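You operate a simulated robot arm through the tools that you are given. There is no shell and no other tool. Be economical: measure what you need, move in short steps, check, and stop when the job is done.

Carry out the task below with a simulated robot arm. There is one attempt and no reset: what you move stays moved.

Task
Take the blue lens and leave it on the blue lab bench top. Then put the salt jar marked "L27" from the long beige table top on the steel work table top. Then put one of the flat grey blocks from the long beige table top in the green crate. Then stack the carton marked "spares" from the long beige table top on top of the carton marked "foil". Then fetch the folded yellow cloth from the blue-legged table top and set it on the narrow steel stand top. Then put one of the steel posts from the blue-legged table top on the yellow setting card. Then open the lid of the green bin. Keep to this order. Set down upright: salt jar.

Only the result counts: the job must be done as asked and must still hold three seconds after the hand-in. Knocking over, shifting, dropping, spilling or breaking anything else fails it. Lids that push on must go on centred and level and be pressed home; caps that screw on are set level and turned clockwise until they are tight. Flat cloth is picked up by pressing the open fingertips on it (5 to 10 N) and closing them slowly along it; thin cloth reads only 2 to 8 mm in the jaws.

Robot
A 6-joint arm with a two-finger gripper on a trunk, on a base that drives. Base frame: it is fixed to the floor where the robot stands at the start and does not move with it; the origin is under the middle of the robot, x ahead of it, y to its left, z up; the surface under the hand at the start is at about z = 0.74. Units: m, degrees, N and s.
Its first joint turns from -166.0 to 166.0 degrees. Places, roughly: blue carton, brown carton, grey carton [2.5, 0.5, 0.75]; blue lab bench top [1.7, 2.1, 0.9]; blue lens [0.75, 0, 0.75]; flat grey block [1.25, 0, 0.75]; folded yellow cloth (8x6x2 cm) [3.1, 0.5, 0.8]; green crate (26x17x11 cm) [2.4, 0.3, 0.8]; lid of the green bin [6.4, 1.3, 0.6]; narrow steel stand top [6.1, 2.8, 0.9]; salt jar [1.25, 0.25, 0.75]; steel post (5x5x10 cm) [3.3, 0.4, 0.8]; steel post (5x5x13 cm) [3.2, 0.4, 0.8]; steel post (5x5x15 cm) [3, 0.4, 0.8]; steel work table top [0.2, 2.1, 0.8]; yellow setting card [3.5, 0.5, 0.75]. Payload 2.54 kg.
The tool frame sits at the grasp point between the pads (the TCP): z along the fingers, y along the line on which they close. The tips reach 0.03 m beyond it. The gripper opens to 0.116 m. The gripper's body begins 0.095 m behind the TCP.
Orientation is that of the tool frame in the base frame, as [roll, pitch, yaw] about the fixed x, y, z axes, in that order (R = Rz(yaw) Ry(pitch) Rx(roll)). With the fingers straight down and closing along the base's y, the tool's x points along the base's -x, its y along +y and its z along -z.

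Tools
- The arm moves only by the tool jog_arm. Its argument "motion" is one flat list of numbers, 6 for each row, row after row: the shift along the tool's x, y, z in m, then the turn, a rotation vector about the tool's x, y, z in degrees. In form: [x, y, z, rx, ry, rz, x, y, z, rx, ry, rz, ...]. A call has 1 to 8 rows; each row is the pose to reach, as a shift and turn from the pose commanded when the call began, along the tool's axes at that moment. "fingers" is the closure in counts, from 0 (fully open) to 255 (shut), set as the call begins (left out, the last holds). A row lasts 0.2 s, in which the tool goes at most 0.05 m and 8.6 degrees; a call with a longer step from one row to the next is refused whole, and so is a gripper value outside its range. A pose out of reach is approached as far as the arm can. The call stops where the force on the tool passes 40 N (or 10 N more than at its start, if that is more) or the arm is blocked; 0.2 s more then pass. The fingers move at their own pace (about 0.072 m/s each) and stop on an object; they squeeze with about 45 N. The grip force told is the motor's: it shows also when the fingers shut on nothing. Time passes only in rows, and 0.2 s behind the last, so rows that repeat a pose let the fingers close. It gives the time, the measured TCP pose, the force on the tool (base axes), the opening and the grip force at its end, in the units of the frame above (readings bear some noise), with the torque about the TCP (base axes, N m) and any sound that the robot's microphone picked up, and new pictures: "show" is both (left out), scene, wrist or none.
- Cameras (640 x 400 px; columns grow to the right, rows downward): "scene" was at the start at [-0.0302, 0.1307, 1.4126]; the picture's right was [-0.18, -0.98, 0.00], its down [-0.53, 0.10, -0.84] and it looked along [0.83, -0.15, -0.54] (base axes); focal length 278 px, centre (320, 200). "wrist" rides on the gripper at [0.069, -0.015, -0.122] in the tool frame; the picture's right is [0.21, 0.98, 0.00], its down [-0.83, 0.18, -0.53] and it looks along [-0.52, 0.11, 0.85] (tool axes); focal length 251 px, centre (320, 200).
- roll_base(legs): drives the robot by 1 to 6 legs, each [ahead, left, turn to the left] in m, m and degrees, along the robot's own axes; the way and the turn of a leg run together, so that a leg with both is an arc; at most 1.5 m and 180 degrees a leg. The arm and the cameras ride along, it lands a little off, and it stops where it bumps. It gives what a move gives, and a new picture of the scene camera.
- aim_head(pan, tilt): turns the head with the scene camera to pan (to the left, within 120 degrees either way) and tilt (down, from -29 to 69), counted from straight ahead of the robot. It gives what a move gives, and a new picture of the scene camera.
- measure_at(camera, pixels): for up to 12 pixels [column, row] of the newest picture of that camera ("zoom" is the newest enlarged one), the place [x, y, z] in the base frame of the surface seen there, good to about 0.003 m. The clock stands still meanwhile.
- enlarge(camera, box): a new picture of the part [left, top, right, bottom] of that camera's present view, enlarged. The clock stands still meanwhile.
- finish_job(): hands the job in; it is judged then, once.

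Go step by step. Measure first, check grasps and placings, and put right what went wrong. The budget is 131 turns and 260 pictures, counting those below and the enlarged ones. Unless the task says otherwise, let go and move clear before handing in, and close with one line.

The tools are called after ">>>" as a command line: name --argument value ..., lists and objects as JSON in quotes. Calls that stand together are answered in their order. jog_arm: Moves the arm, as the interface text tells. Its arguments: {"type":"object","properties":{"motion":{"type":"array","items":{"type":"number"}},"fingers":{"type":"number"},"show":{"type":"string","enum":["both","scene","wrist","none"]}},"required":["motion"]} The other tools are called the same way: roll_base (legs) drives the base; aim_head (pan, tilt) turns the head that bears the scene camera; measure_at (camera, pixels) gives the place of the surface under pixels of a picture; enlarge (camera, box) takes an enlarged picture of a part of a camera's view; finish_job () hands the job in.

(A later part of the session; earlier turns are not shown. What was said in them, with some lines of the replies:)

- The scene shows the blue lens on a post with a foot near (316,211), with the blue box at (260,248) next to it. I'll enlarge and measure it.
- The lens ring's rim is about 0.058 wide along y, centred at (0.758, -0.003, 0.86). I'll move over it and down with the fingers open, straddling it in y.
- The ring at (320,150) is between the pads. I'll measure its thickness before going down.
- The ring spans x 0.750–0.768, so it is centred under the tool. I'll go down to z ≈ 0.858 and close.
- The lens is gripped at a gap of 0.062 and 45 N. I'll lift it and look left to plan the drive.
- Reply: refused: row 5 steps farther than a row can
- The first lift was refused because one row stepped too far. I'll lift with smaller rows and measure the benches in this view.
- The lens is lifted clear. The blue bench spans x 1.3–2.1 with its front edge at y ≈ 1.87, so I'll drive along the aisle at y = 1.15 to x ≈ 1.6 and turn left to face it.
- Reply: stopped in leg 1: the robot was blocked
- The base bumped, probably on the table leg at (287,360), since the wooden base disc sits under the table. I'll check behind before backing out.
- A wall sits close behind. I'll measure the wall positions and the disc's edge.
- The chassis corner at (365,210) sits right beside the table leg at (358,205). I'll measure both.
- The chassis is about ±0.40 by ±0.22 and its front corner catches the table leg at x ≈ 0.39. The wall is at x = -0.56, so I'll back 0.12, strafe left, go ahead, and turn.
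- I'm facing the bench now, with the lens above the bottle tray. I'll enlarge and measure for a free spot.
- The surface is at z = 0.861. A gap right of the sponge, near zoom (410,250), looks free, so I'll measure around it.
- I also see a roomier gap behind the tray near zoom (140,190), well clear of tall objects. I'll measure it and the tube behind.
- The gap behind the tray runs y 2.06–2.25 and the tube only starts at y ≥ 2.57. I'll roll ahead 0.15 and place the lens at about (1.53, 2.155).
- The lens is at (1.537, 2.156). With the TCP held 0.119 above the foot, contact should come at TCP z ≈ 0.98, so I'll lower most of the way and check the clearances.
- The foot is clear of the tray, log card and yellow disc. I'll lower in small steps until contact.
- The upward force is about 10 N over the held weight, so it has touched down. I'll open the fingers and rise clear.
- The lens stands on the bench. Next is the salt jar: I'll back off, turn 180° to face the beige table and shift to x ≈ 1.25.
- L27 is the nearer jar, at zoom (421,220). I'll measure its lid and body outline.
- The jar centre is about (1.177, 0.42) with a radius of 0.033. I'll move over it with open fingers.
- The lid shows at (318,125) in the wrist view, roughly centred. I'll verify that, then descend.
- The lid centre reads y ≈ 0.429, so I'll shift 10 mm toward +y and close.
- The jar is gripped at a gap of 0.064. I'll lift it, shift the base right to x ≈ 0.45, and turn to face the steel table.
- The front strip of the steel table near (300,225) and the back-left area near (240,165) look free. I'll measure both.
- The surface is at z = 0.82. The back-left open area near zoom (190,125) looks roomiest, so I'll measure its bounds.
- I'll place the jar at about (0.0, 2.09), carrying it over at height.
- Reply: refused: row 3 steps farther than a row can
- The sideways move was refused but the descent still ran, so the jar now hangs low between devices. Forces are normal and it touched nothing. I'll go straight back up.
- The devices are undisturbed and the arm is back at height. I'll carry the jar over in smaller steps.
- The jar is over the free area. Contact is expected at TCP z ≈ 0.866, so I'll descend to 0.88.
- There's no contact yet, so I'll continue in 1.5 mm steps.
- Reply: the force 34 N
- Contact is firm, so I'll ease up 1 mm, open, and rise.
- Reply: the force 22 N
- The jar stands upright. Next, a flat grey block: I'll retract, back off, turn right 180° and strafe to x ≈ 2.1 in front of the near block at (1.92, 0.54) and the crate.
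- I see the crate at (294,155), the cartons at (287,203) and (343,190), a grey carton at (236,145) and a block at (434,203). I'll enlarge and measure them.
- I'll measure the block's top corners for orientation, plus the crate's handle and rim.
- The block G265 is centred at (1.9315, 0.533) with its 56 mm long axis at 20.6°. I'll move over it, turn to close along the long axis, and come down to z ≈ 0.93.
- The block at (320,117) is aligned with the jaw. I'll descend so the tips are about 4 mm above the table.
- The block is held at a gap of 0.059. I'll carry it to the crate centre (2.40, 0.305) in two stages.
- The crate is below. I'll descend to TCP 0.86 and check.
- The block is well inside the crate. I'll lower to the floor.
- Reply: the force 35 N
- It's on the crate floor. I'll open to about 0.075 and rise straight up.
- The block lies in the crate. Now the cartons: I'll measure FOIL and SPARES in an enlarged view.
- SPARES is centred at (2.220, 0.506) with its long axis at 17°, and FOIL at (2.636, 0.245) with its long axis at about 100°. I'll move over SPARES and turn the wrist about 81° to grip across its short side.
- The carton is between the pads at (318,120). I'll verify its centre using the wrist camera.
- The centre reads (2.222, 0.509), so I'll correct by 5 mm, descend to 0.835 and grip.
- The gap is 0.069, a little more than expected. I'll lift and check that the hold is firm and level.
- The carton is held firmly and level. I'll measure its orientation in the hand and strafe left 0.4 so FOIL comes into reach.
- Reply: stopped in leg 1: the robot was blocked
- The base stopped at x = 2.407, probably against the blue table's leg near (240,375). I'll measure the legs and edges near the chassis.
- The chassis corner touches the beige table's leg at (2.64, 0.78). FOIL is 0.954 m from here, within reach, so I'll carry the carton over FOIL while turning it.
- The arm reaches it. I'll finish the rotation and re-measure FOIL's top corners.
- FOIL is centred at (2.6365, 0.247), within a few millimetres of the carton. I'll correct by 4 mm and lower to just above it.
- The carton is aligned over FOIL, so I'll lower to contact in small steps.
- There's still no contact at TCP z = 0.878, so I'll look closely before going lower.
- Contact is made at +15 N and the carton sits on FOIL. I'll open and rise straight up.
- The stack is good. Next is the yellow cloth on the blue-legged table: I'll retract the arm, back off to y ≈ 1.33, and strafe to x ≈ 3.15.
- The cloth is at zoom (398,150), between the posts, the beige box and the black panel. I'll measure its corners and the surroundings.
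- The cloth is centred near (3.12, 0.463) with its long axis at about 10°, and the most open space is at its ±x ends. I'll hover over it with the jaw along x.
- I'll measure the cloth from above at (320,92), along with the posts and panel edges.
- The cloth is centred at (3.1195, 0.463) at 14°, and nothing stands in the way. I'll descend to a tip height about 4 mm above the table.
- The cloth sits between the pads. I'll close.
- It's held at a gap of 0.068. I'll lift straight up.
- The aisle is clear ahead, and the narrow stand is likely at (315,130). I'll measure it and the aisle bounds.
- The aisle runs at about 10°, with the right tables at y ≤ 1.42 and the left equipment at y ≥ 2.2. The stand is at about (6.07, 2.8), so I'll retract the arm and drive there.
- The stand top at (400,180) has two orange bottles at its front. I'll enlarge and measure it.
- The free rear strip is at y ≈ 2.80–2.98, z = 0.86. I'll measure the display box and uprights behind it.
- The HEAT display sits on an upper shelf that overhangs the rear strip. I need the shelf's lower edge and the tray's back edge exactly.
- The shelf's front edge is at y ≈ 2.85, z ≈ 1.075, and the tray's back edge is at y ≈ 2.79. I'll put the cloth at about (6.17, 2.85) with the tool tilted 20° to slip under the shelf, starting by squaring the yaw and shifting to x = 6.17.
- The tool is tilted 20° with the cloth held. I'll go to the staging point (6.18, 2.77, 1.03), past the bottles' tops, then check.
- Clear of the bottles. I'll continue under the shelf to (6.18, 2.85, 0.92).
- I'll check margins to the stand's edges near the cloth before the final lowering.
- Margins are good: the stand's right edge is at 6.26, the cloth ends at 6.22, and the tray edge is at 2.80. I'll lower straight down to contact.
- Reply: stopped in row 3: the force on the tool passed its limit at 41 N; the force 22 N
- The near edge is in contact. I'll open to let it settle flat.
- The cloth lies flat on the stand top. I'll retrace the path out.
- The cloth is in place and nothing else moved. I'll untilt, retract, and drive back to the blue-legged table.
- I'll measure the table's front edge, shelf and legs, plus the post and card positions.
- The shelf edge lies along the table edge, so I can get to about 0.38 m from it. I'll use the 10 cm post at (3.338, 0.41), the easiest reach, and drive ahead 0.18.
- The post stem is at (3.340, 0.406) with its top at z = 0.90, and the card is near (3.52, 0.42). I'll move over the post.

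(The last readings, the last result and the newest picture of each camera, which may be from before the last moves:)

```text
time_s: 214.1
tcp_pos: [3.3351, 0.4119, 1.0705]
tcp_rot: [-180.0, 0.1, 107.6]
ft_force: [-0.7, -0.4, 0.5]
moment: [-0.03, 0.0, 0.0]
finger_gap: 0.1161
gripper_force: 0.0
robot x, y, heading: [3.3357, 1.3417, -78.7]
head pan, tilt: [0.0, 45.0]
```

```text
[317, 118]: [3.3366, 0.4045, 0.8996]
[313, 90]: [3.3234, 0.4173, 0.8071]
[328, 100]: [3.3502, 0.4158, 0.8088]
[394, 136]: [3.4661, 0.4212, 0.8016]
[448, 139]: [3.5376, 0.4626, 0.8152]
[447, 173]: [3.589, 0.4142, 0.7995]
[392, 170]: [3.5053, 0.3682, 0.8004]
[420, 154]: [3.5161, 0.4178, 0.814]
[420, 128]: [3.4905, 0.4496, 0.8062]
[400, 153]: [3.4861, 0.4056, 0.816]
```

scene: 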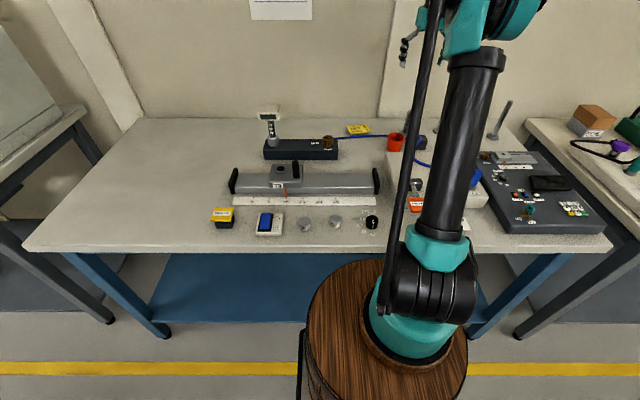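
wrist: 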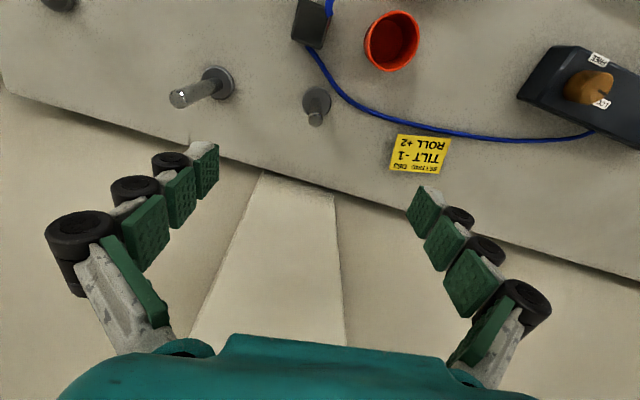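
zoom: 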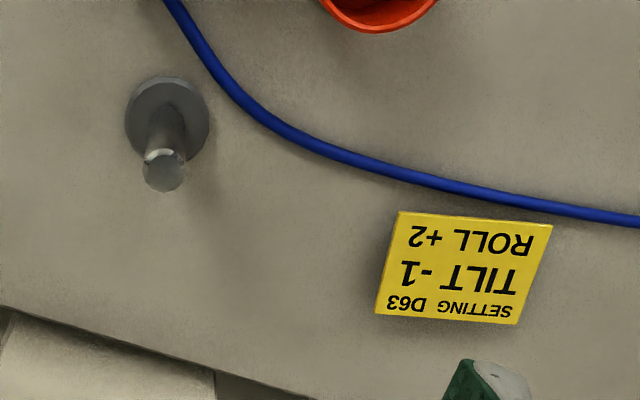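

I'll pin down the card's corners in the enlarged view.

>>> measure_at --camera "zoom" --pixels '[[405, 216], [546, 228], [513, 319], [380, 310], [463, 268], [168, 175], [165, 160], [135, 125], [200, 125], [168, 85]]'

```text
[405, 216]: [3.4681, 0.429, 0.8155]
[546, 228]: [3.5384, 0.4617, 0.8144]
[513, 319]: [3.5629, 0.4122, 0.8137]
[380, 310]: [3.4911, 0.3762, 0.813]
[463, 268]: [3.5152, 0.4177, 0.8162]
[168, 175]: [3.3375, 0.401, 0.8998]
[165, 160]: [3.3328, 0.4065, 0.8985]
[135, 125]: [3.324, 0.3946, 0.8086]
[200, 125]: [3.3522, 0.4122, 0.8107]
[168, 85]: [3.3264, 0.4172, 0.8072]
```

The card is centred at (3.515, 0.420) with its top at z = 0.8145. The post's stem is at (3.337, 0.404), so I'll centre and descend to TCP z ≈ 0.872.

>>> jog_arm --motion '[-0.0076, -0.0005, 0.04, 0, 0, 0, -0.0076, -0.0005, 0.08, 0, 0, 0, -0.0076, -0.0005, 0.12, 0, 0, 0, -0.0076, -0.0005, 0.16, 0, 0, 0, -0.0076, -0.0005, 0.1985, 0, 0, 0]' --show "wrist"

```text
time_s: 215.3
tcp_pos: [3.3402, 0.4048, 0.8697]
tcp_rot: [180.0, 0.2, 107.7]
ft_force: [0.1, 0.1, -0.2]
moment: [-0.04, -0.01, 0.02]
finger_gap: 0.1162
gripper_force: 0.0
robot x, y, heading: [3.335, 1.3428, -79.1]
head pan, tilt: [0.0, 45.0]
```

wrist: 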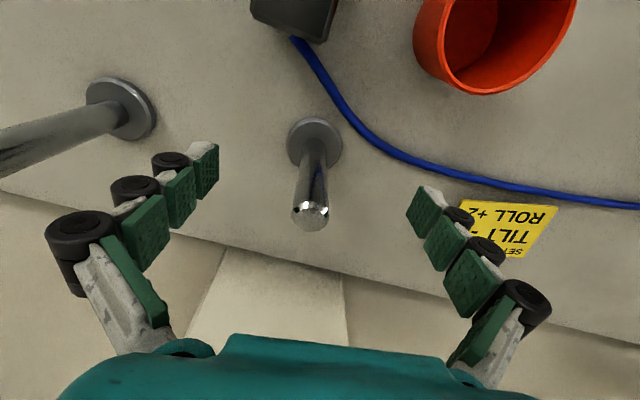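

The stem is between the pads. I'll close.

>>> jog_arm --motion '[0, 0, 0, 0, 0, 0, 0, 0, 0, 0, 0, 0, 0, 0, 0, 0, 0, 0, 0, 0, 0, 0, 0, 0, 0, 0, 0, 0, 0, 0]' --fingers 255 --show "wrist"

```text
time_s: 216.5
tcp_pos: [3.3399, 0.4042, 0.8712]
tcp_rot: [-180.0, 0.2, 107.7]
ft_force: [0.1, 0.5, -0.4]
moment: [0.03, 0.01, -0.01]
finger_gap: 0.0168
gripper_force: 42.3
robot x, y, heading: [3.3325, 1.3479, -78.6]
head pan, tilt: [0.0, 45.0]
```

wrist: 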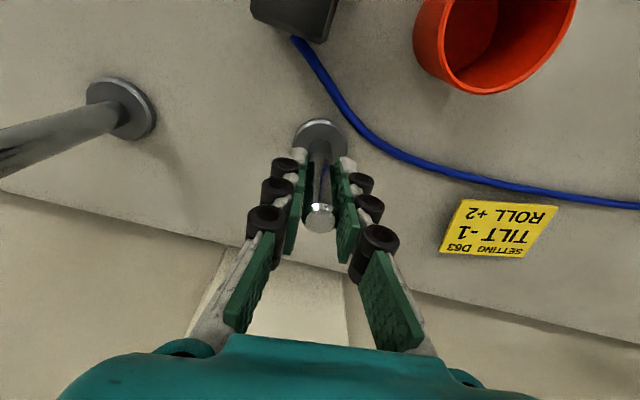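

The post is gripped. I'll lift and carry it over the card.

>>> jog_arm --motion '[0, 0, -0.02, 0, 0, 0, 0, 0, -0.06, 0, 0, 0, 0, 0, -0.1, 0, 0, 0, -0.0095, 0.043, -0.1, 0, 0, 0, -0.019, 0.086, -0.1, 0, 0, 0, -0.0285, 0.129, -0.1, 0, 0, 0, -0.038, 0.1717, -0.1, 0, 0, 0]'

```text
time_s: 218.1
tcp_pos: [3.5155, 0.4179, 0.9724]
tcp_rot: [180.0, 0.2, 107.5]
ft_force: [-0.4, 0.2, -1.4]
moment: [0.01, -0.1, -0.01]
finger_gap: 0.0168
gripper_force: 43.0
robot x, y, heading: [3.3346, 1.3393, -78.8]
head pan, tilt: [0.0, 45.0]
```

scene: 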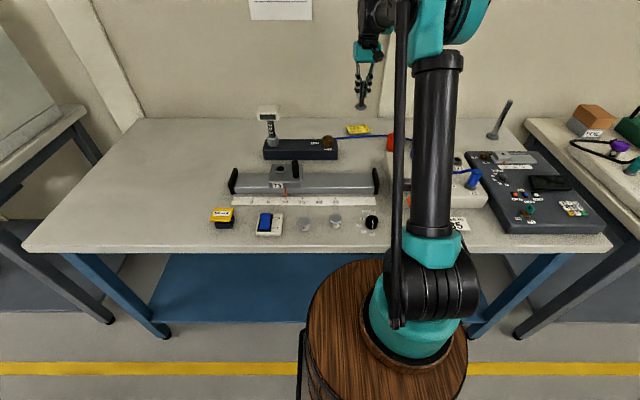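
wrist: 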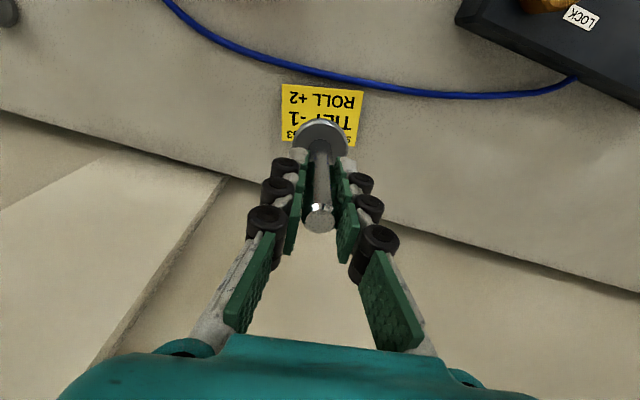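

The post is above the card centre. Contact is expected at TCP z ≈ 0.886, so I'll lower to 0.893.

>>> jog_arm --motion '[0, 0, 0.04, 0, 0, 0, 0, 0, 0.07, 0, 0, 0, 0, 0, 0.079, 0, 0, 0]' --show "wrist"

```text
time_s: 218.9
tcp_pos: [3.5176, 0.4186, 0.8933]
tcp_rot: [179.9, 0.2, 107.7]
ft_force: [1.0, 0.1, -2.2]
moment: [-0.03, 0.01, 0.01]
finger_gap: 0.0167
gripper_force: 42.8
robot x, y, heading: [3.3364, 1.3409, -78.9]
head pan, tilt: [0.0, 45.0]
```

wrist: 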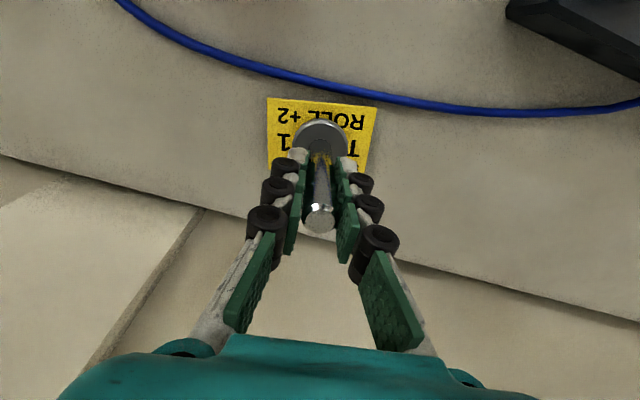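

>>> jog_arm --motion '[0, 0, 0.003, 0, 0, 0, 0, 0, 0.005, 0, 0, 0, 0, 0, 0.007, 0, 0, 0]' --show "none"

```text
time_s: 219.7
tcp_pos: [3.5165, 0.4172, 0.8864]
tcp_rot: [-180.0, 0.2, 107.7]
ft_force: [0.0, 0.2, -0.9]
moment: [0.05, 0.01, -0.01]
finger_gap: 0.0171
gripper_force: 42.6
robot x, y, heading: [3.3327, 1.3382, -78.6]
head pan, tilt: [0.0, 45.0]
```

>>> jog_arm --motion '[0, 0, 0.0012, 0, 0, 0, 0, 0, 0.0024, 0, 0, 0, 0, 0, 0.0036, 0, 0, 0]' --show "none"

```text
time_s: 220.5
tcp_pos: [3.5158, 0.4175, 0.8855]
tcp_rot: [-179.9, 0.2, 107.6]
ft_force: [-0.1, -3.3, 30.1]
moment: [-0.23, -0.07, -0.03]
finger_gap: 0.0169
gripper_force: 42.4
robot x, y, heading: [3.3331, 1.3418, -78.8]
head pan, tilt: [0.0, 45.0]
```

In contact. I'll ease off 2 mm, open moderately and rise.

>>> jog_arm --motion '[0, 0, -0.002, 0, 0, 0]' --show "none"

>>> jog_arm --motion '[0, 0, 0, 0, 0, 0, 0, 0, 0, 0, 0, 0, 0, 0, 0, 0, 0, 0, 0, 0, 0, 0, 0, 0]' --fingers 60 --show "none"

>>> jog_arm --motion '[0, 0, -0.04, 0, 0, 0, 0, 0, -0.08, 0, 0, 0, 0, 0, -0.12, 0, 0, 0, 0, 0, -0.16, 0, 0, 0, 0, 0, -0.2, 0, 0, 0, 0, 0, -0.235, 0, 0, 0]'

```text
time_s: 220.9
tcp_pos: [3.5172, 0.4181, 0.8863]
tcp_rot: [-179.9, 0.1, 107.7]
ft_force: [-1.0, 1.6, 7.7]
moment: [0.17, 0.1, 0.01]
finger_gap: 0.0166
gripper_force: 42.7
robot x, y, heading: [3.3363, 1.3394, -78.7]
head pan, tilt: [0.0, 45.0]
```

```text
time_s: 221.9
tcp_pos: [3.5162, 0.4175, 0.8849]
tcp_rot: [180.0, 0.1, 107.7]
ft_force: [-0.7, -0.6, -0.2]
moment: [-0.01, 0.02, 0.0]
finger_gap: 0.0891
gripper_force: 0.0
robot x, y, heading: [3.3387, 1.3373, -78.6]
head pan, tilt: [0.0, 45.0]
```

```text
time_s: 223.3
tcp_pos: [3.5155, 0.4202, 1.1181]
tcp_rot: [-179.9, 0.2, 107.7]
ft_force: [0.4, 0.3, -0.7]
moment: [0.04, -0.01, 0.01]
finger_gap: 0.0888
gripper_force: 0.0
robot x, y, heading: [3.3389, 1.3435, -78.7]
head pan, tilt: [0.0, 45.0]
```

scene: 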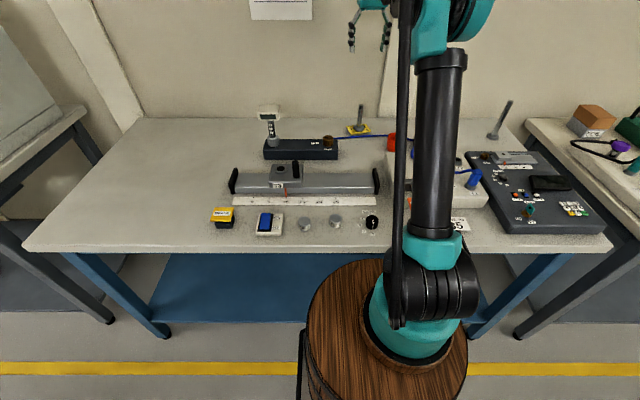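
wrist: 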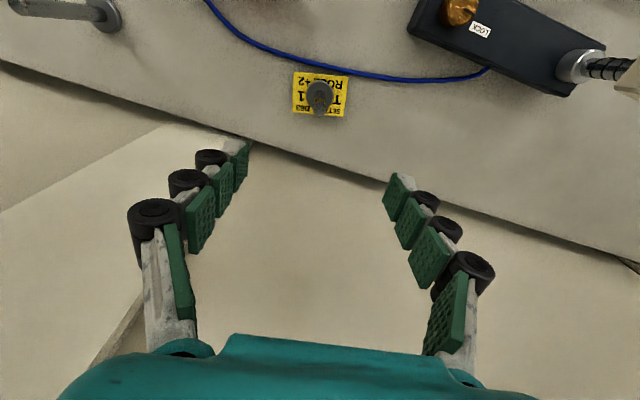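

The post stands on the card. Last task, the bin lid: I'll retract and drive along the aisle to x ≈ 6, facing the right-hand side.

>>> jog_arm --motion '[0.045, 0, 0, 0, 0, 0, 0.09, 0, 0, 0, 0, 0, 0.135, 0, 0, 0, 0, 0, 0.18, 0, 0, 0, 0, 0, 0.225, 0, 0, 0, 0, 0, 0.27, 0, 0, 0, 0, 0, 0.31, 0, 0, 0, 0, 0]' --show "none"

>>> roll_base --legs '[[-0.16, 0, 0], [0, 0, 91], [1.4, 0, 0], [1.35, 0, 0], [0, 0, -95]]'

>>> aim_head --pan 20 --tilt 45

```text
time_s: 224.9
tcp_pos: [3.4212, 0.7151, 1.1195]
tcp_rot: [179.9, 0.1, 107.8]
ft_force: [0.5, -0.2, 0.8]
moment: [0.01, 0.03, -0.01]
finger_gap: 0.0889
gripper_force: 0.0
robot x, y, heading: [3.3331, 1.3439, -78.7]
head pan, tilt: [0.0, 45.0]
```

```text
time_s: 247.3
tcp_pos: [6.0638, 1.4252, 1.1209]
tcp_rot: [179.9, 0.2, 101.9]
ft_force: [-0.2, 0.3, -0.4]
moment: [-0.01, 0.0, 0.01]
finger_gap: 0.0888
gripper_force: 0.1
robot x, y, heading: [6.0442, 2.0538, -84.5]
head pan, tilt: [0.0, 45.0]
```

scene: 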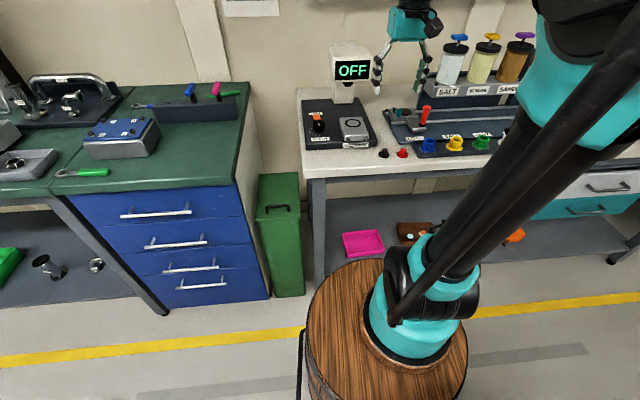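

```text
time_s: 248.2
tcp_pos: [6.0656, 1.4248, 1.12]
tcp_rot: [-180.0, 0.3, 102.0]
ft_force: [-0.3, -0.2, 0.2]
moment: [-0.02, -0.02, 0.0]
finger_gap: 0.0889
gripper_force: 0.1
robot x, y, heading: [6.0429, 2.057, -84.4]
head pan, tilt: [20.0, 45.0]
```

scene: 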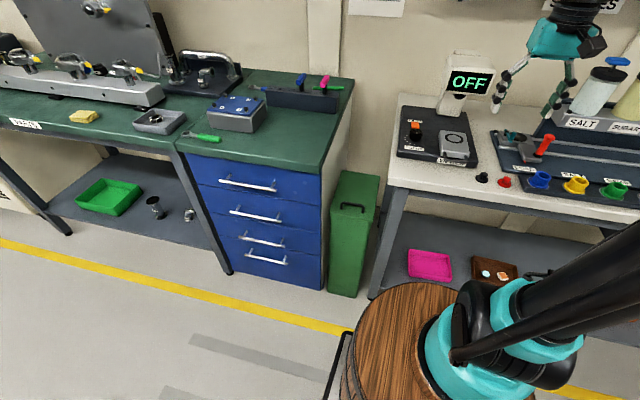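

The green bin stands between the tables at (355,200), with a black handle on its lid near the front at (352,207). I'll enlarge and measure it.

>>> enlarge --camera "scene" --box '[310, 150, 400, 310]'

>>> measure_at --camera "scene" --pixels '[[345, 175], [378, 178], [370, 218], [332, 212], [341, 205], [363, 207], [352, 207], [352, 195], [350, 250], [325, 200], [395, 180], [388, 200]]'

```text
2.50 times, centred on (355, 230) of scene
```

zoom: 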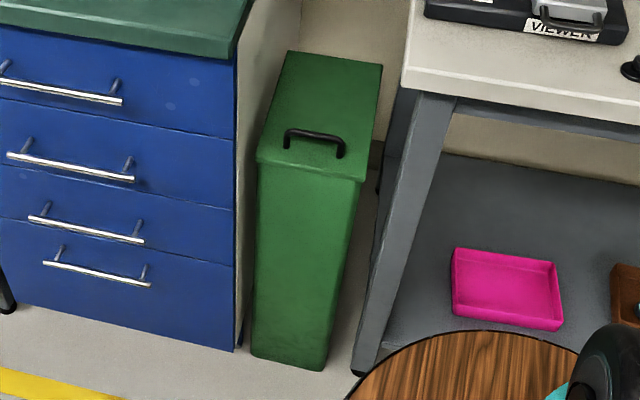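

```text
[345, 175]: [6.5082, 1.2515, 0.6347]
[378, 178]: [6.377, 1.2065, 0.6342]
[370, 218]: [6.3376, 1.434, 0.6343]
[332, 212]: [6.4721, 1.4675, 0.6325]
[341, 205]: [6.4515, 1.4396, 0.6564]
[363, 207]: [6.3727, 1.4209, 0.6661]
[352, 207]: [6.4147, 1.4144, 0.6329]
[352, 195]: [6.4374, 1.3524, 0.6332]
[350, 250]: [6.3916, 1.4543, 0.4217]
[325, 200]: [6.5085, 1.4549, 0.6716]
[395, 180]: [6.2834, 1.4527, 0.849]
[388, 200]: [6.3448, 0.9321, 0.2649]
```

The bin top is at z = 0.634, hinged at the back (y ≈ 1.23), with the handle bar near y ≈ 1.43. I'll shift the base left 0.35 to stand square to it, then re-measure.

>>> roll_base --legs '[[0, 0.35, 3]]'

>>> aim_head --pan 0 --tilt 48

>>> enlarge --camera "scene" --box '[240, 120, 420, 270]'

```text
time_s: 250.5
tcp_pos: [6.4513, 1.4702, 1.1212]
tcp_rot: [179.9, 0.2, 104.9]
ft_force: [0.1, -0.2, 0.3]
moment: [-0.01, -0.03, 0.03]
finger_gap: 0.0887
gripper_force: 0.1
robot x, y, heading: [6.3994, 2.1001, -81.8]
head pan, tilt: [20.0, 45.0]
```

scene: 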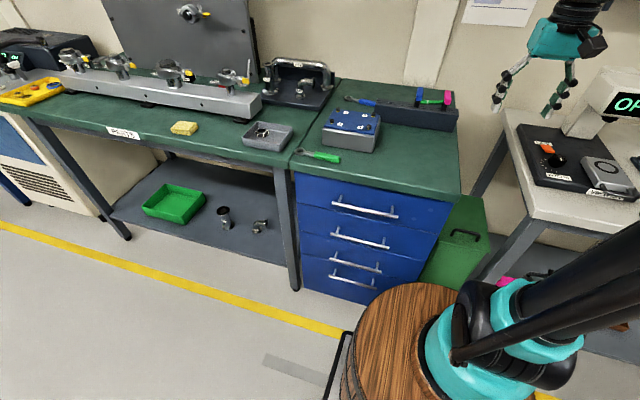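

```text
time_s: 251.3
tcp_pos: [6.4519, 1.4699, 1.12]
tcp_rot: [179.9, 0.2, 105.0]
ft_force: [-1.4, -0.7, -0.2]
moment: [-0.03, 0.0, -0.03]
finger_gap: 0.0885
gripper_force: 0.0
robot x, y, heading: [6.3968, 2.1017, -81.8]
head pan, tilt: [0.0, 48.0]
```

scene: 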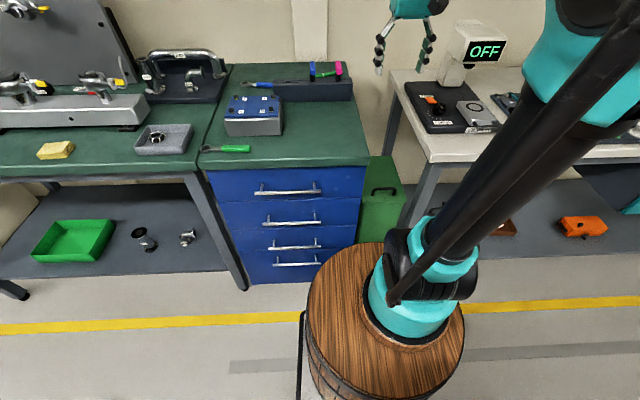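

```text
2.67 times, centred on (330, 195) of scene
```

zoom: 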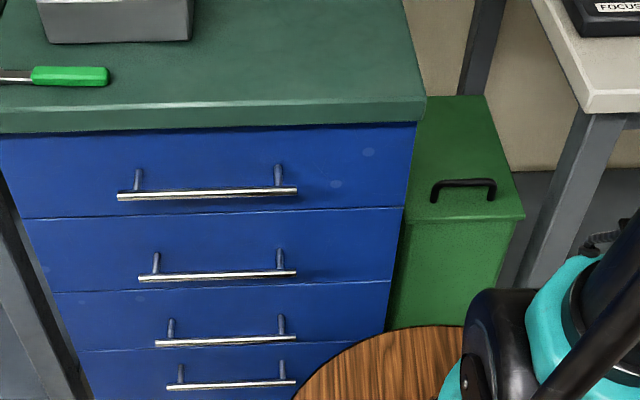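

>>> measure_at --camera "zoom" --pixels '[[435, 188], [463, 182], [492, 182], [432, 198], [491, 197], [463, 195], [425, 100], [420, 125], [583, 95], [590, 110], [455, 100], [522, 216]]'

>>> measure_at --camera "scene" --pixels '[[487, 48], [470, 30], [340, 85], [352, 90], [395, 80], [450, 65], [370, 155], [425, 150]]'

```text
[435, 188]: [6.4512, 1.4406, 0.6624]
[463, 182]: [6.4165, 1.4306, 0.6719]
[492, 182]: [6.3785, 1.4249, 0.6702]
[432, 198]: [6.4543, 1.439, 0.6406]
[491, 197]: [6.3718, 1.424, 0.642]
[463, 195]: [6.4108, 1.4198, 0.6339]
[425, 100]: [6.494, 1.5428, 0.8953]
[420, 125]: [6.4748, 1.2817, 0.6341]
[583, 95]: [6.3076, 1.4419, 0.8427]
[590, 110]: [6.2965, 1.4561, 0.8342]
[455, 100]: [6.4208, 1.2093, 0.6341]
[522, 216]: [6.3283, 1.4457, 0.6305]
```

```text
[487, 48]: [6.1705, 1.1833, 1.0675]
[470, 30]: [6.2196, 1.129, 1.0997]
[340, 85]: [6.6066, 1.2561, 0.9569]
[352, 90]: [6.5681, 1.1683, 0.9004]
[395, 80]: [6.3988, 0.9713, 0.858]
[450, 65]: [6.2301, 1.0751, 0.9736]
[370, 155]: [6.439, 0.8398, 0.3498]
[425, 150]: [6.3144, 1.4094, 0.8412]
```

The bar runs from (6.378, 1.425) to (6.451, 1.441) with its top at z ≈ 0.671, in a 0.2 m gap between the tables. I'll turn the wrist high up so the jaw closes across the bar, positioned over (6.405, 1.431).

>>> jog_arm --motion '[-0.0032, -0.0068, 0, 0, 0, 8.4, -0.0065, -0.0136, 0, 0, 0, 16.8, -0.0097, -0.0204, 0, 0, 0, 25.2, -0.0129, -0.0273, 0, 0, 0, 33.6, -0.0161, -0.0341, 0, 0, 0, 42, -0.0194, -0.0409, 0, 0, 0, 50.4, -0.0226, -0.0477, 0, 0, 0, 58.8, -0.0258, -0.0545, 0, 0, 0, 67.2]' --fingers 110 --show "none"

>>> jog_arm --motion '[0, 0, 0, 0, 0, 7, 0, 0, 0, 0, 0, 14, 0, 0, 0, 0, 0, 21, 0, 0, 0, 0, 0, 28, 0, 0, 0.045, 0, 0, 28, 0, 0, 0.09, 0, 0, 28]'

```text
time_s: 253.1
tcp_pos: [6.4053, 1.4312, 1.12]
tcp_rot: [179.9, 0.1, 37.6]
ft_force: [0.3, -0.3, 0.2]
moment: [0.0, 0.0, -0.01]
finger_gap: 0.0655
gripper_force: 0.1
robot x, y, heading: [6.3929, 2.0967, -81.6]
head pan, tilt: [0.0, 48.0]
```

```text
time_s: 254.5
tcp_pos: [6.4043, 1.4316, 1.0317]
tcp_rot: [179.9, -0.1, 9.7]
ft_force: [-0.2, 0.2, 0.4]
moment: [-0.01, -0.01, 0.01]
finger_gap: 0.0662
gripper_force: 0.2
robot x, y, heading: [6.3913, 2.0993, -81.7]
head pan, tilt: [0.0, 48.0]
```

scene: 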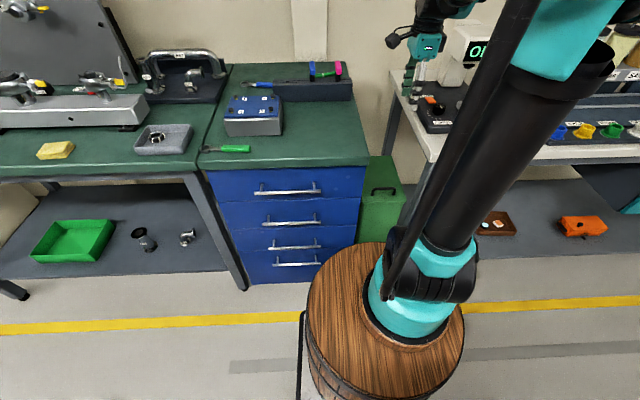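
wrist: 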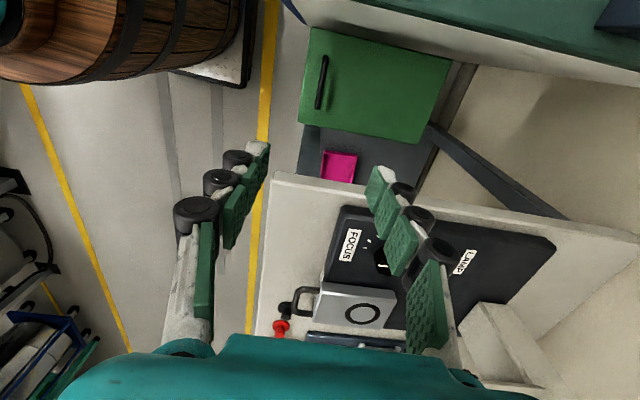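

The bar is visible at (321,82), correctly oriented across the jaw. I'll descend into the gap to z ≈ 0.80 and check.

>>> jog_arm --motion '[0, 0, 0.045, 0, 0, 0, 0, 0, 0.09, 0, 0, 0, 0, 0, 0.135, 0, 0, 0, 0, 0, 0.18, 0, 0, 0, 0, 0, 0.23, 0, 0, 0]'

```text
time_s: 255.7
tcp_pos: [6.4052, 1.4298, 0.8009]
tcp_rot: [179.8, 0.0, 9.9]
ft_force: [-0.6, 0.8, 0.2]
moment: [-0.03, 0.01, 0.0]
finger_gap: 0.0661
gripper_force: 0.0
robot x, y, heading: [6.3943, 2.1015, -81.6]
head pan, tilt: [0.0, 48.0]
```

scene: 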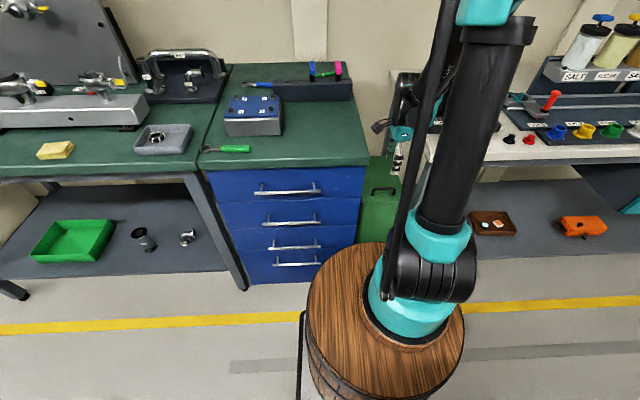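
wrist: 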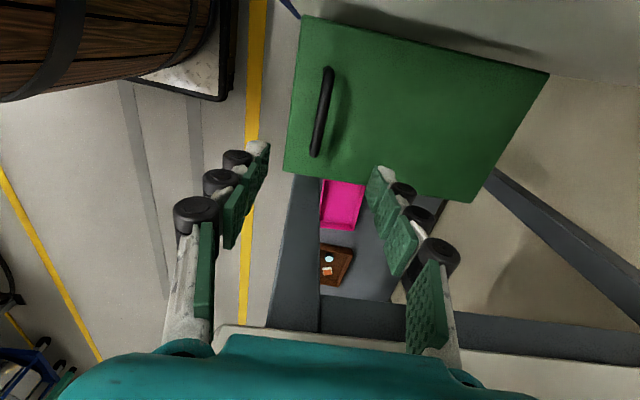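

I'll confirm the bar position from the wrist camera.

>>> measure_at --camera "wrist" --pixels '[[328, 75], [322, 112], [316, 150], [340, 115], [300, 165]]'

>>> enlarge --camera "scene" --box '[340, 90, 440, 240]'

```text
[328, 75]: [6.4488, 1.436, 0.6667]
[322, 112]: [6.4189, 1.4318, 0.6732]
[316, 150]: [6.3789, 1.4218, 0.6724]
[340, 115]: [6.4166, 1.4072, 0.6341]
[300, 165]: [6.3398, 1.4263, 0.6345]
```

```text
2.67 times, centred on (390, 165) of scene
```

zoom: 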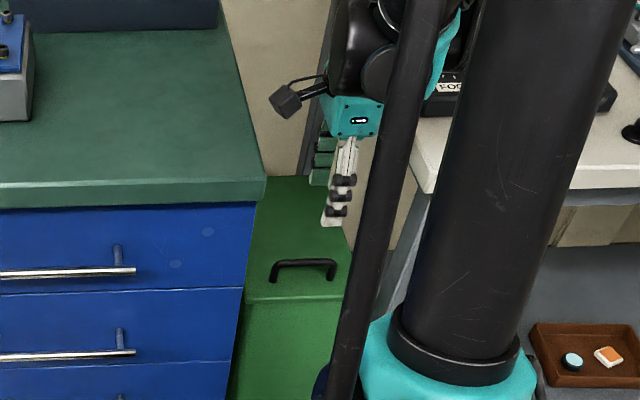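

The camera block at zoom (285,100) must pass the countertop edge, so I'll check that clearance.

>>> measure_at --camera "zoom" --pixels '[[275, 95], [285, 110], [296, 105], [262, 178], [250, 130], [240, 90], [232, 60], [336, 200], [352, 110], [375, 110], [418, 160]]'

```text
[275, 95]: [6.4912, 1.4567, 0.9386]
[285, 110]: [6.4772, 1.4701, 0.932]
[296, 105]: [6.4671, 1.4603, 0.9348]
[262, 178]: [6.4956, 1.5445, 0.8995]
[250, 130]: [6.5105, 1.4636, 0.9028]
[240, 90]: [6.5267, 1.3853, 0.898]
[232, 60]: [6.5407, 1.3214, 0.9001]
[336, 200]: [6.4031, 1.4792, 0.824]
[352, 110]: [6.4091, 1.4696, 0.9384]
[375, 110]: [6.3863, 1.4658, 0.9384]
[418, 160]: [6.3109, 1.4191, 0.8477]
```

Clearance is about 15 mm. I'll shift 5 mm toward -x and descend to z ≈ 0.673 to straddle the bar.

>>> jog_arm --motion '[-0.005, 0, 0.03, 0, 0, 0, -0.005, 0, 0.06, 0, 0, 0, -0.005, 0, 0.09, 0, 0, 0, -0.005, 0, 0.115, 0, 0, 0, -0.005, 0, 0.128, 0, 0, 0]'

```text
time_s: 256.9
tcp_pos: [6.4019, 1.4293, 0.6729]
tcp_rot: [179.8, 0.0, 9.9]
ft_force: [-0.5, 0.2, -0.3]
moment: [-0.02, -0.01, 0.01]
finger_gap: 0.066
gripper_force: 0.1
robot x, y, heading: [6.3942, 2.0981, -81.5]
head pan, tilt: [0.0, 48.0]
```

scene: 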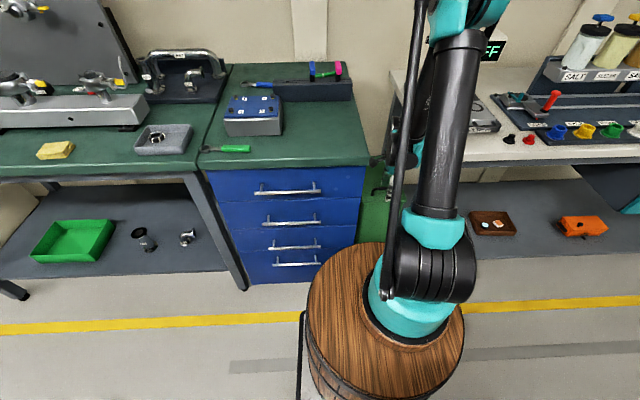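
wrist: 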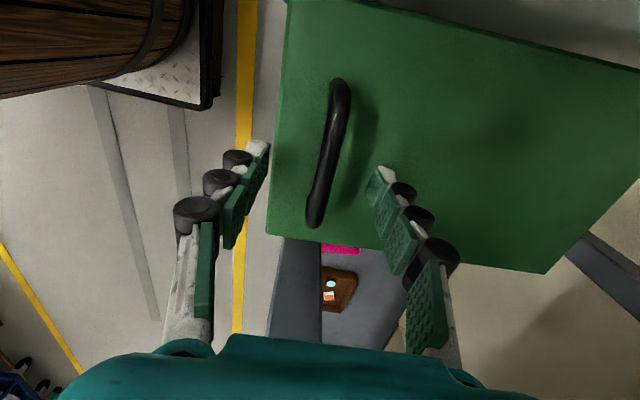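

No contact, and the bar is between the pads. I'll close on it.

>>> jog_arm --motion '[0, 0, 0, 0, 0, 0, 0, 0, 0, 0, 0, 0, 0, 0, 0, 0, 0, 0, 0, 0, 0, 0, 0, 0]' --fingers 255 --show "wrist"

```text
time_s: 257.9
tcp_pos: [6.4008, 1.4285, 0.6727]
tcp_rot: [179.9, 0.0, 9.7]
ft_force: [2.4, -16.1, -3.5]
moment: [-0.1, 0.02, 0.77]
finger_gap: 0.0091
gripper_force: 36.5
robot x, y, heading: [6.3976, 2.1008, -81.4]
head pan, tilt: [0.0, 48.0]
```

wrist: 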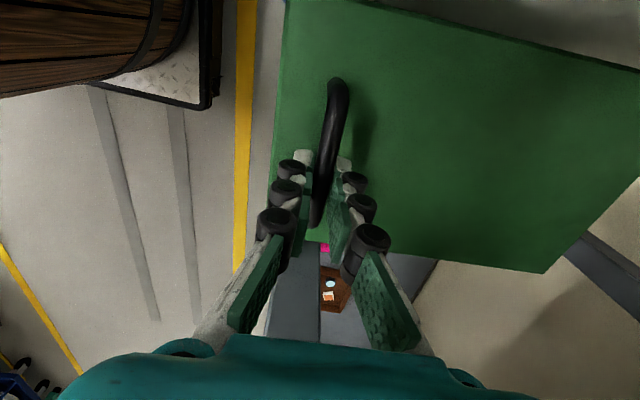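

The bar is gripped (gap 9 mm). I'll lift the lid along its hinge arc to about 30° and watch the force.

>>> jog_arm --motion '[0, 0.003, -0.012, 0, 0, 0, 0, 0.006, -0.025, 0, 0, 0, 0, 0.011, -0.039, 0, 0, 0, 0, 0.016, -0.052, 0, 0, 0, 0, 0.022, -0.063, 0, 0, 0, 0, 0.028, -0.074, 0, 0, 0, 0, 0.036, -0.086, 0, 0, 0, 0, 0.045, -0.098, 0, 0, 0]'

```text
time_s: 259.7
tcp_pos: [6.4094, 1.386, 0.7704]
tcp_rot: [179.8, 0.0, 9.8]
ft_force: [14.5, 7.1, 0.7]
moment: [0.22, -0.43, 0.83]
finger_gap: 0.0101
gripper_force: 37.0
robot x, y, heading: [6.3951, 2.1049, -81.5]
head pan, tilt: [0.0, 48.0]
```

scene: 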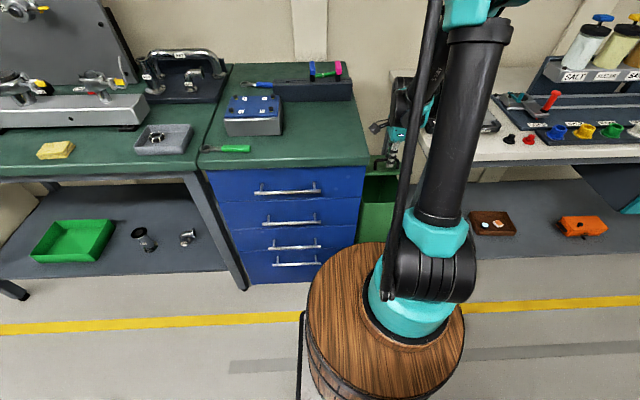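
wrist: 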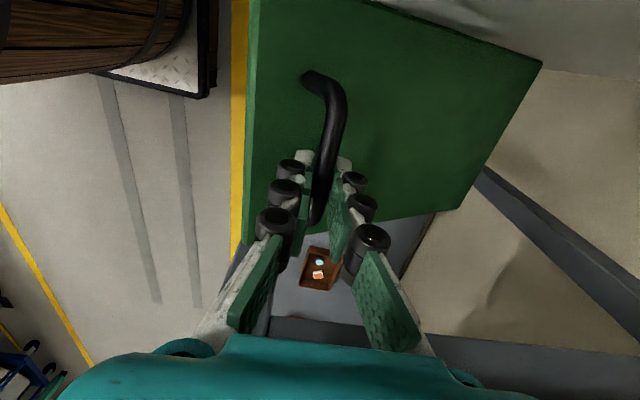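

The lid lifts smoothly. I'll continue along the arc to about 75°.

>>> jog_arm --motion '[0.001, 0.009, -0.0095, 0, 0, 0, 0.002, 0.0174, -0.0185, 0, 0, 0, 0.002, 0.0285, -0.028, 0, 0, 0, 0.002, 0.04, -0.037, 0, 0, 0, 0.002, 0.061, -0.05, 0, 0, 0, 0.002, 0.088, -0.062, 0, 0, 0, 0.002, 0.112, -0.0695, 0, 0, 0, 0.002, 0.141, -0.074, 0, 0, 0]'

```text
time_s: 261.5
tcp_pos: [6.4366, 1.2461, 0.846]
tcp_rot: [179.7, -0.1, 9.7]
ft_force: [12.4, 5.7, 15.9]
moment: [0.03, -0.14, 0.71]
finger_gap: 0.0097
gripper_force: 35.8
robot x, y, heading: [6.4001, 2.1001, -81.3]
head pan, tilt: [0.0, 48.0]
```

scene: 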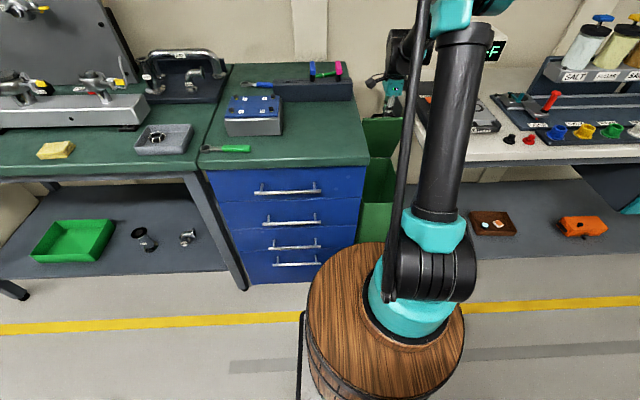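
wrist: 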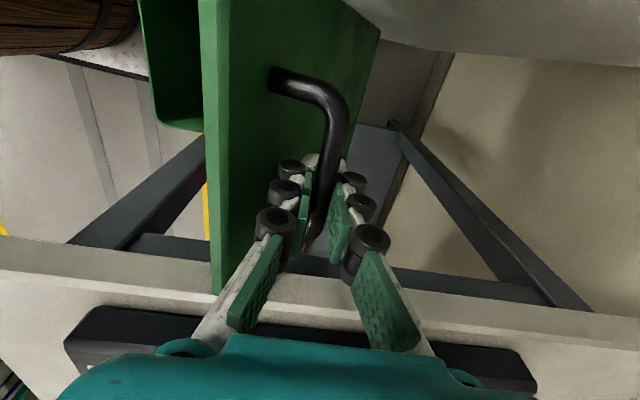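

The lid is near 75–80°. I'll carry it on past vertical to about 100°.

>>> jog_arm --motion '[0, 0.0125, -0.003, 0, 0, 0, 0, 0.0254, -0.004, 0, 0, 0, 0, 0.04, -0.003, 0, 0, 0, 0, 0.0542, -0.001, 0, 0, 0, 0, 0.067, 0.002, 0, 0, 0, 0, 0.079, 0.005, 0, 0, 0]'

```text
time_s: 262.9
tcp_pos: [6.4456, 1.1695, 0.8411]
tcp_rot: [179.8, 0.1, 9.7]
ft_force: [1.7, -2.6, 24.1]
moment: [-0.01, 0.17, 0.77]
finger_gap: 0.0095
gripper_force: 35.8
robot x, y, heading: [6.3988, 2.1013, -81.7]
head pan, tilt: [0.0, 48.0]
```

scene: 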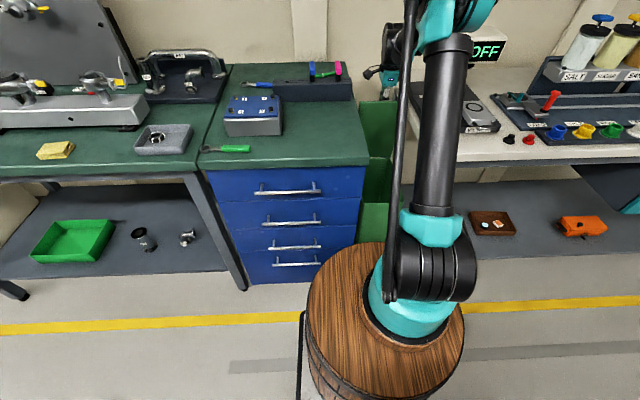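
wrist: 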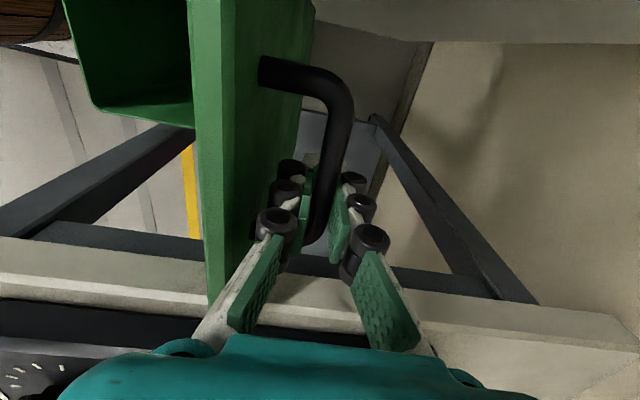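

The lid looks past vertical. I'll measure its inner face to get the angle before letting go.

>>> measure_at --camera "scene" --pixels '[[378, 108], [378, 125], [378, 145], [378, 155], [370, 130]]'

```text
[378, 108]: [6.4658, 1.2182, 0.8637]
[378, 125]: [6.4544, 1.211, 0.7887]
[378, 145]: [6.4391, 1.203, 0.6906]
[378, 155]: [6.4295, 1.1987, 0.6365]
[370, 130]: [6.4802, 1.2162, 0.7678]
```

The lid is at about 87° and the bar has slid up a little in the jaw. I'll push another 5 cm back at constant height to go past vertical.

>>> jog_arm --motion '[0, 0.012, -0.003, 0, 0, 0, 0, 0.024, -0.003, 0, 0, 0, 0, 0.037, -0.002, 0, 0, 0, 0, 0.05, 0, 0, 0, 0]'

>>> measure_at --camera "scene" --pixels '[[378, 104], [378, 125], [378, 145], [378, 155], [370, 130]]'

```text
time_s: 263.9
tcp_pos: [6.4556, 1.1187, 0.8399]
tcp_rot: [179.9, 0.0, 9.9]
ft_force: [-4.2, 10.6, -29.1]
moment: [-0.11, 0.16, 0.6]
finger_gap: 0.0101
gripper_force: 36.1
robot x, y, heading: [6.3951, 2.1017, -81.5]
head pan, tilt: [0.0, 48.0]
```

scene: 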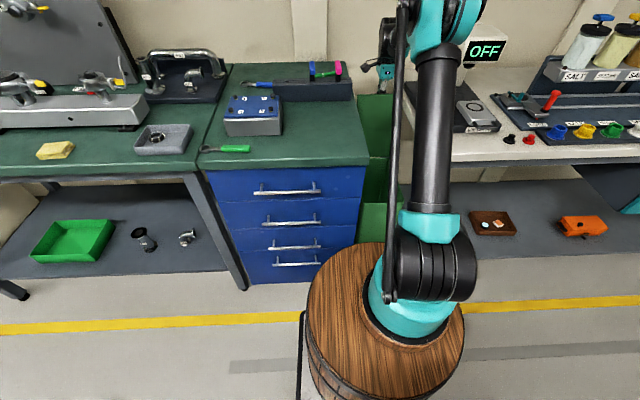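
wrist: 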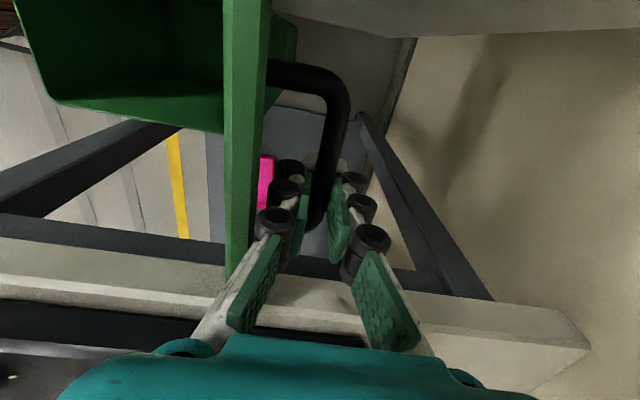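

```text
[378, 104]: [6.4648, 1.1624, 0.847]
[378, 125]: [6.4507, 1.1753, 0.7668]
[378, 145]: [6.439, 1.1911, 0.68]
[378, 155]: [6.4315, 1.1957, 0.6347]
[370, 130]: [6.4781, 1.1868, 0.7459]
```

The lid is now about 10° past vertical. I'll open the fingers and see whether it holds.

>>> jog_arm --motion '[0, 0, 0.004, 0, 0, 0, 0, 0, 0.004, 0, 0, 0, 0, 0, 0.004, 0, 0, 0, 0, 0, 0.004, 0, 0, 0]' --fingers 150

>>> measure_at --camera "scene" --pixels '[[378, 104], [378, 125], [378, 145], [378, 155]]'

```text
time_s: 264.9
tcp_pos: [6.4557, 1.1188, 0.8367]
tcp_rot: [179.8, 0.0, 9.8]
ft_force: [-0.1, -0.2, -0.7]
moment: [-0.01, -0.01, -0.04]
finger_gap: 0.0476
gripper_force: 0.0
robot x, y, heading: [6.3963, 2.1031, -81.4]
head pan, tilt: [0.0, 48.0]
```

scene: 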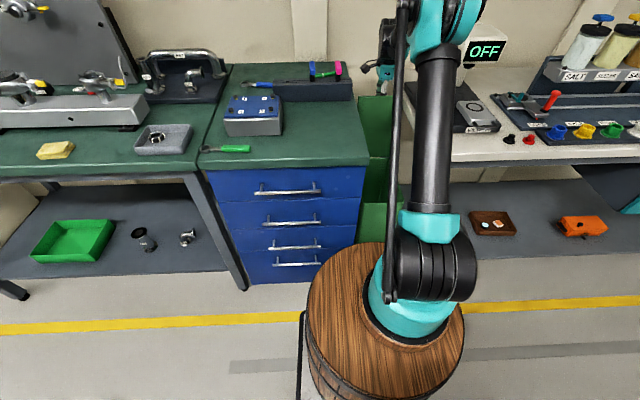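
wrist: 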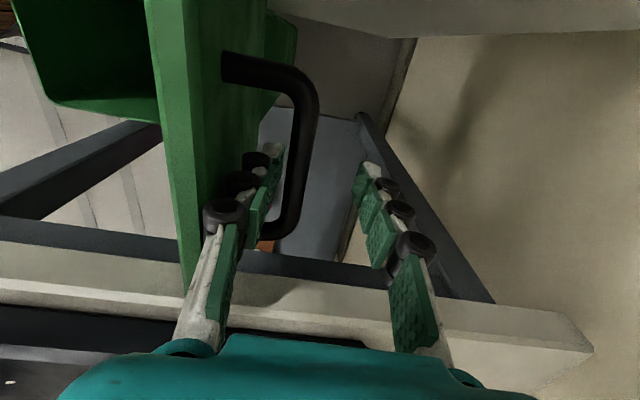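

```text
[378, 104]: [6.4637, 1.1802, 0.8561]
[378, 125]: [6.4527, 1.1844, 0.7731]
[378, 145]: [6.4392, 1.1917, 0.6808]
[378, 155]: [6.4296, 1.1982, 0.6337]
```

The lid holds at about 96°. I'll narrow the fingers slightly to free the one between lid and bar, then rise gently.

>>> jog_arm --motion '[0, 0, 0, 0, 0, 0, 0, 0, 0, 0, 0, 0, 0, 0, -0.01, 0, 0, 0, 0, 0, -0.025, 0, 0, 0, 0, 0, -0.045, 0, 0, 0, 0, 0, -0.07, 0, 0, 0, 0, 0, -0.1, 0, 0, 0, 0, 0, -0.13, 0, 0, 0]' --fingers 175

>>> measure_at --camera "scene" --pixels '[[378, 104], [378, 125], [378, 145], [378, 155]]'

```text
time_s: 266.7
tcp_pos: [6.4559, 1.1202, 0.9656]
tcp_rot: [179.8, 0.0, 9.8]
ft_force: [0.8, 0.0, -0.2]
moment: [0.03, -0.02, -0.01]
finger_gap: 0.0365
gripper_force: 0.0
robot x, y, heading: [6.3927, 2.102, -81.5]
head pan, tilt: [0.0, 48.0]
```

scene: 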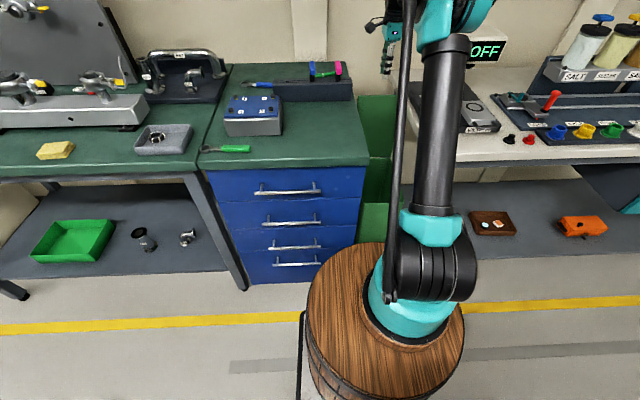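
wrist: 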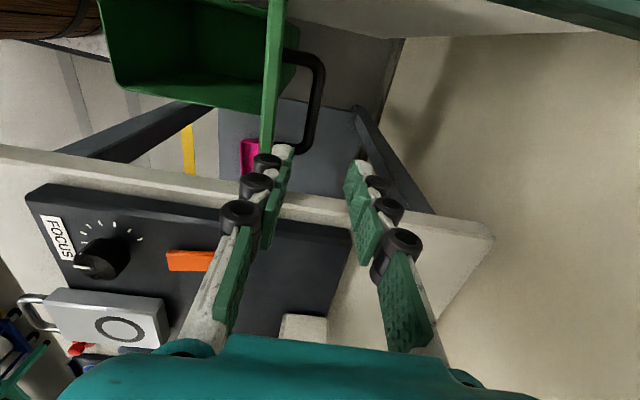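

```text
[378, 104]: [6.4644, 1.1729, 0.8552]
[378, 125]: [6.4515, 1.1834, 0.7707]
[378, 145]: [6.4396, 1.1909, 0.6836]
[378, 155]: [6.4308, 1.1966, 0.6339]
```

The lid stays open at about 98° with the gripper clear. I'll raise and retract, then do a final check.

>>> jog_arm --motion '[0, 0, -0.045, 0, 0, 0, 0, 0, -0.09, 0, 0, 0, 0, 0, -0.135, 0, 0, 0, 0, 0, -0.17, 0, 0, 0, 0, -0.045, -0.17, 0, 0, 0, 0, -0.09, -0.17, 0, 0, 0, 0, -0.135, -0.17, 0, 0, 0, 0, -0.18, -0.17, 0, 0, 0]'

>>> enlarge --camera "scene" --box '[330, 70, 440, 240]'

>>> measure_at --camera "scene" --pixels '[[378, 104], [378, 125], [378, 145], [378, 155]]'

```text
time_s: 268.5
tcp_pos: [6.426, 1.2955, 1.1335]
tcp_rot: [179.8, 0.0, 9.7]
ft_force: [0.2, -0.5, 0.8]
moment: [0.08, 0.01, 0.01]
finger_gap: 0.0367
gripper_force: 0.0
robot x, y, heading: [6.3986, 2.1018, -81.5]
head pan, tilt: [0.0, 48.0]
```

scene: 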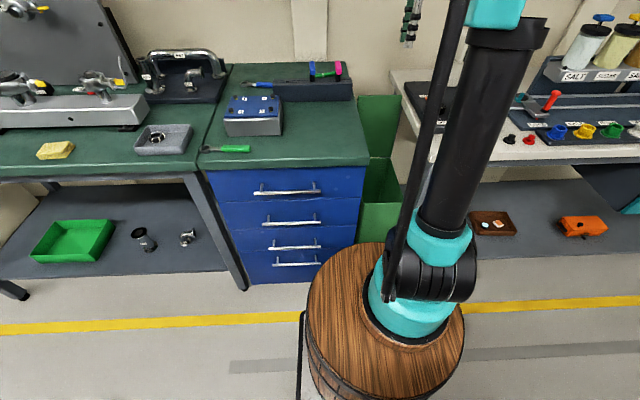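
wrist: 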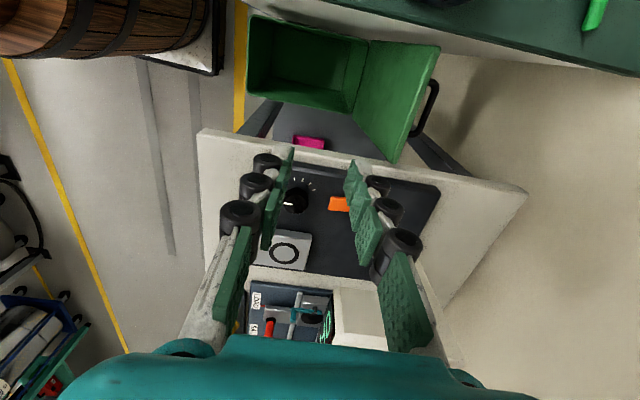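

```text
2.35 times, centred on (385, 155) of scene
```

zoom: 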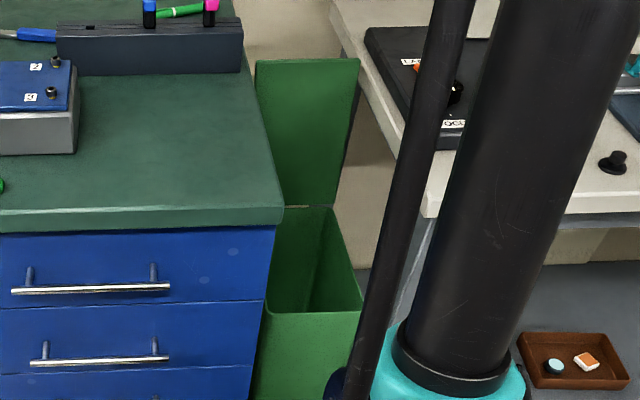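

```text
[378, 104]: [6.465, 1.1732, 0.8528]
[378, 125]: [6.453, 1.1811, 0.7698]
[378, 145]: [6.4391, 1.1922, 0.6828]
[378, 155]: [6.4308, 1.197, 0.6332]
```

The lid stands open and its position hasn't changed since the last check. The arm is clear and holding nothing, and each earlier item was seen in place after I set it down. I'm handing in.

>>> finish_job

```text
The job is handed in.
```

All seven steps are done, in the order you gave, and the job is handed in. I saw each item in place after setting it down; the bin lid stands open about 8° past vertical.
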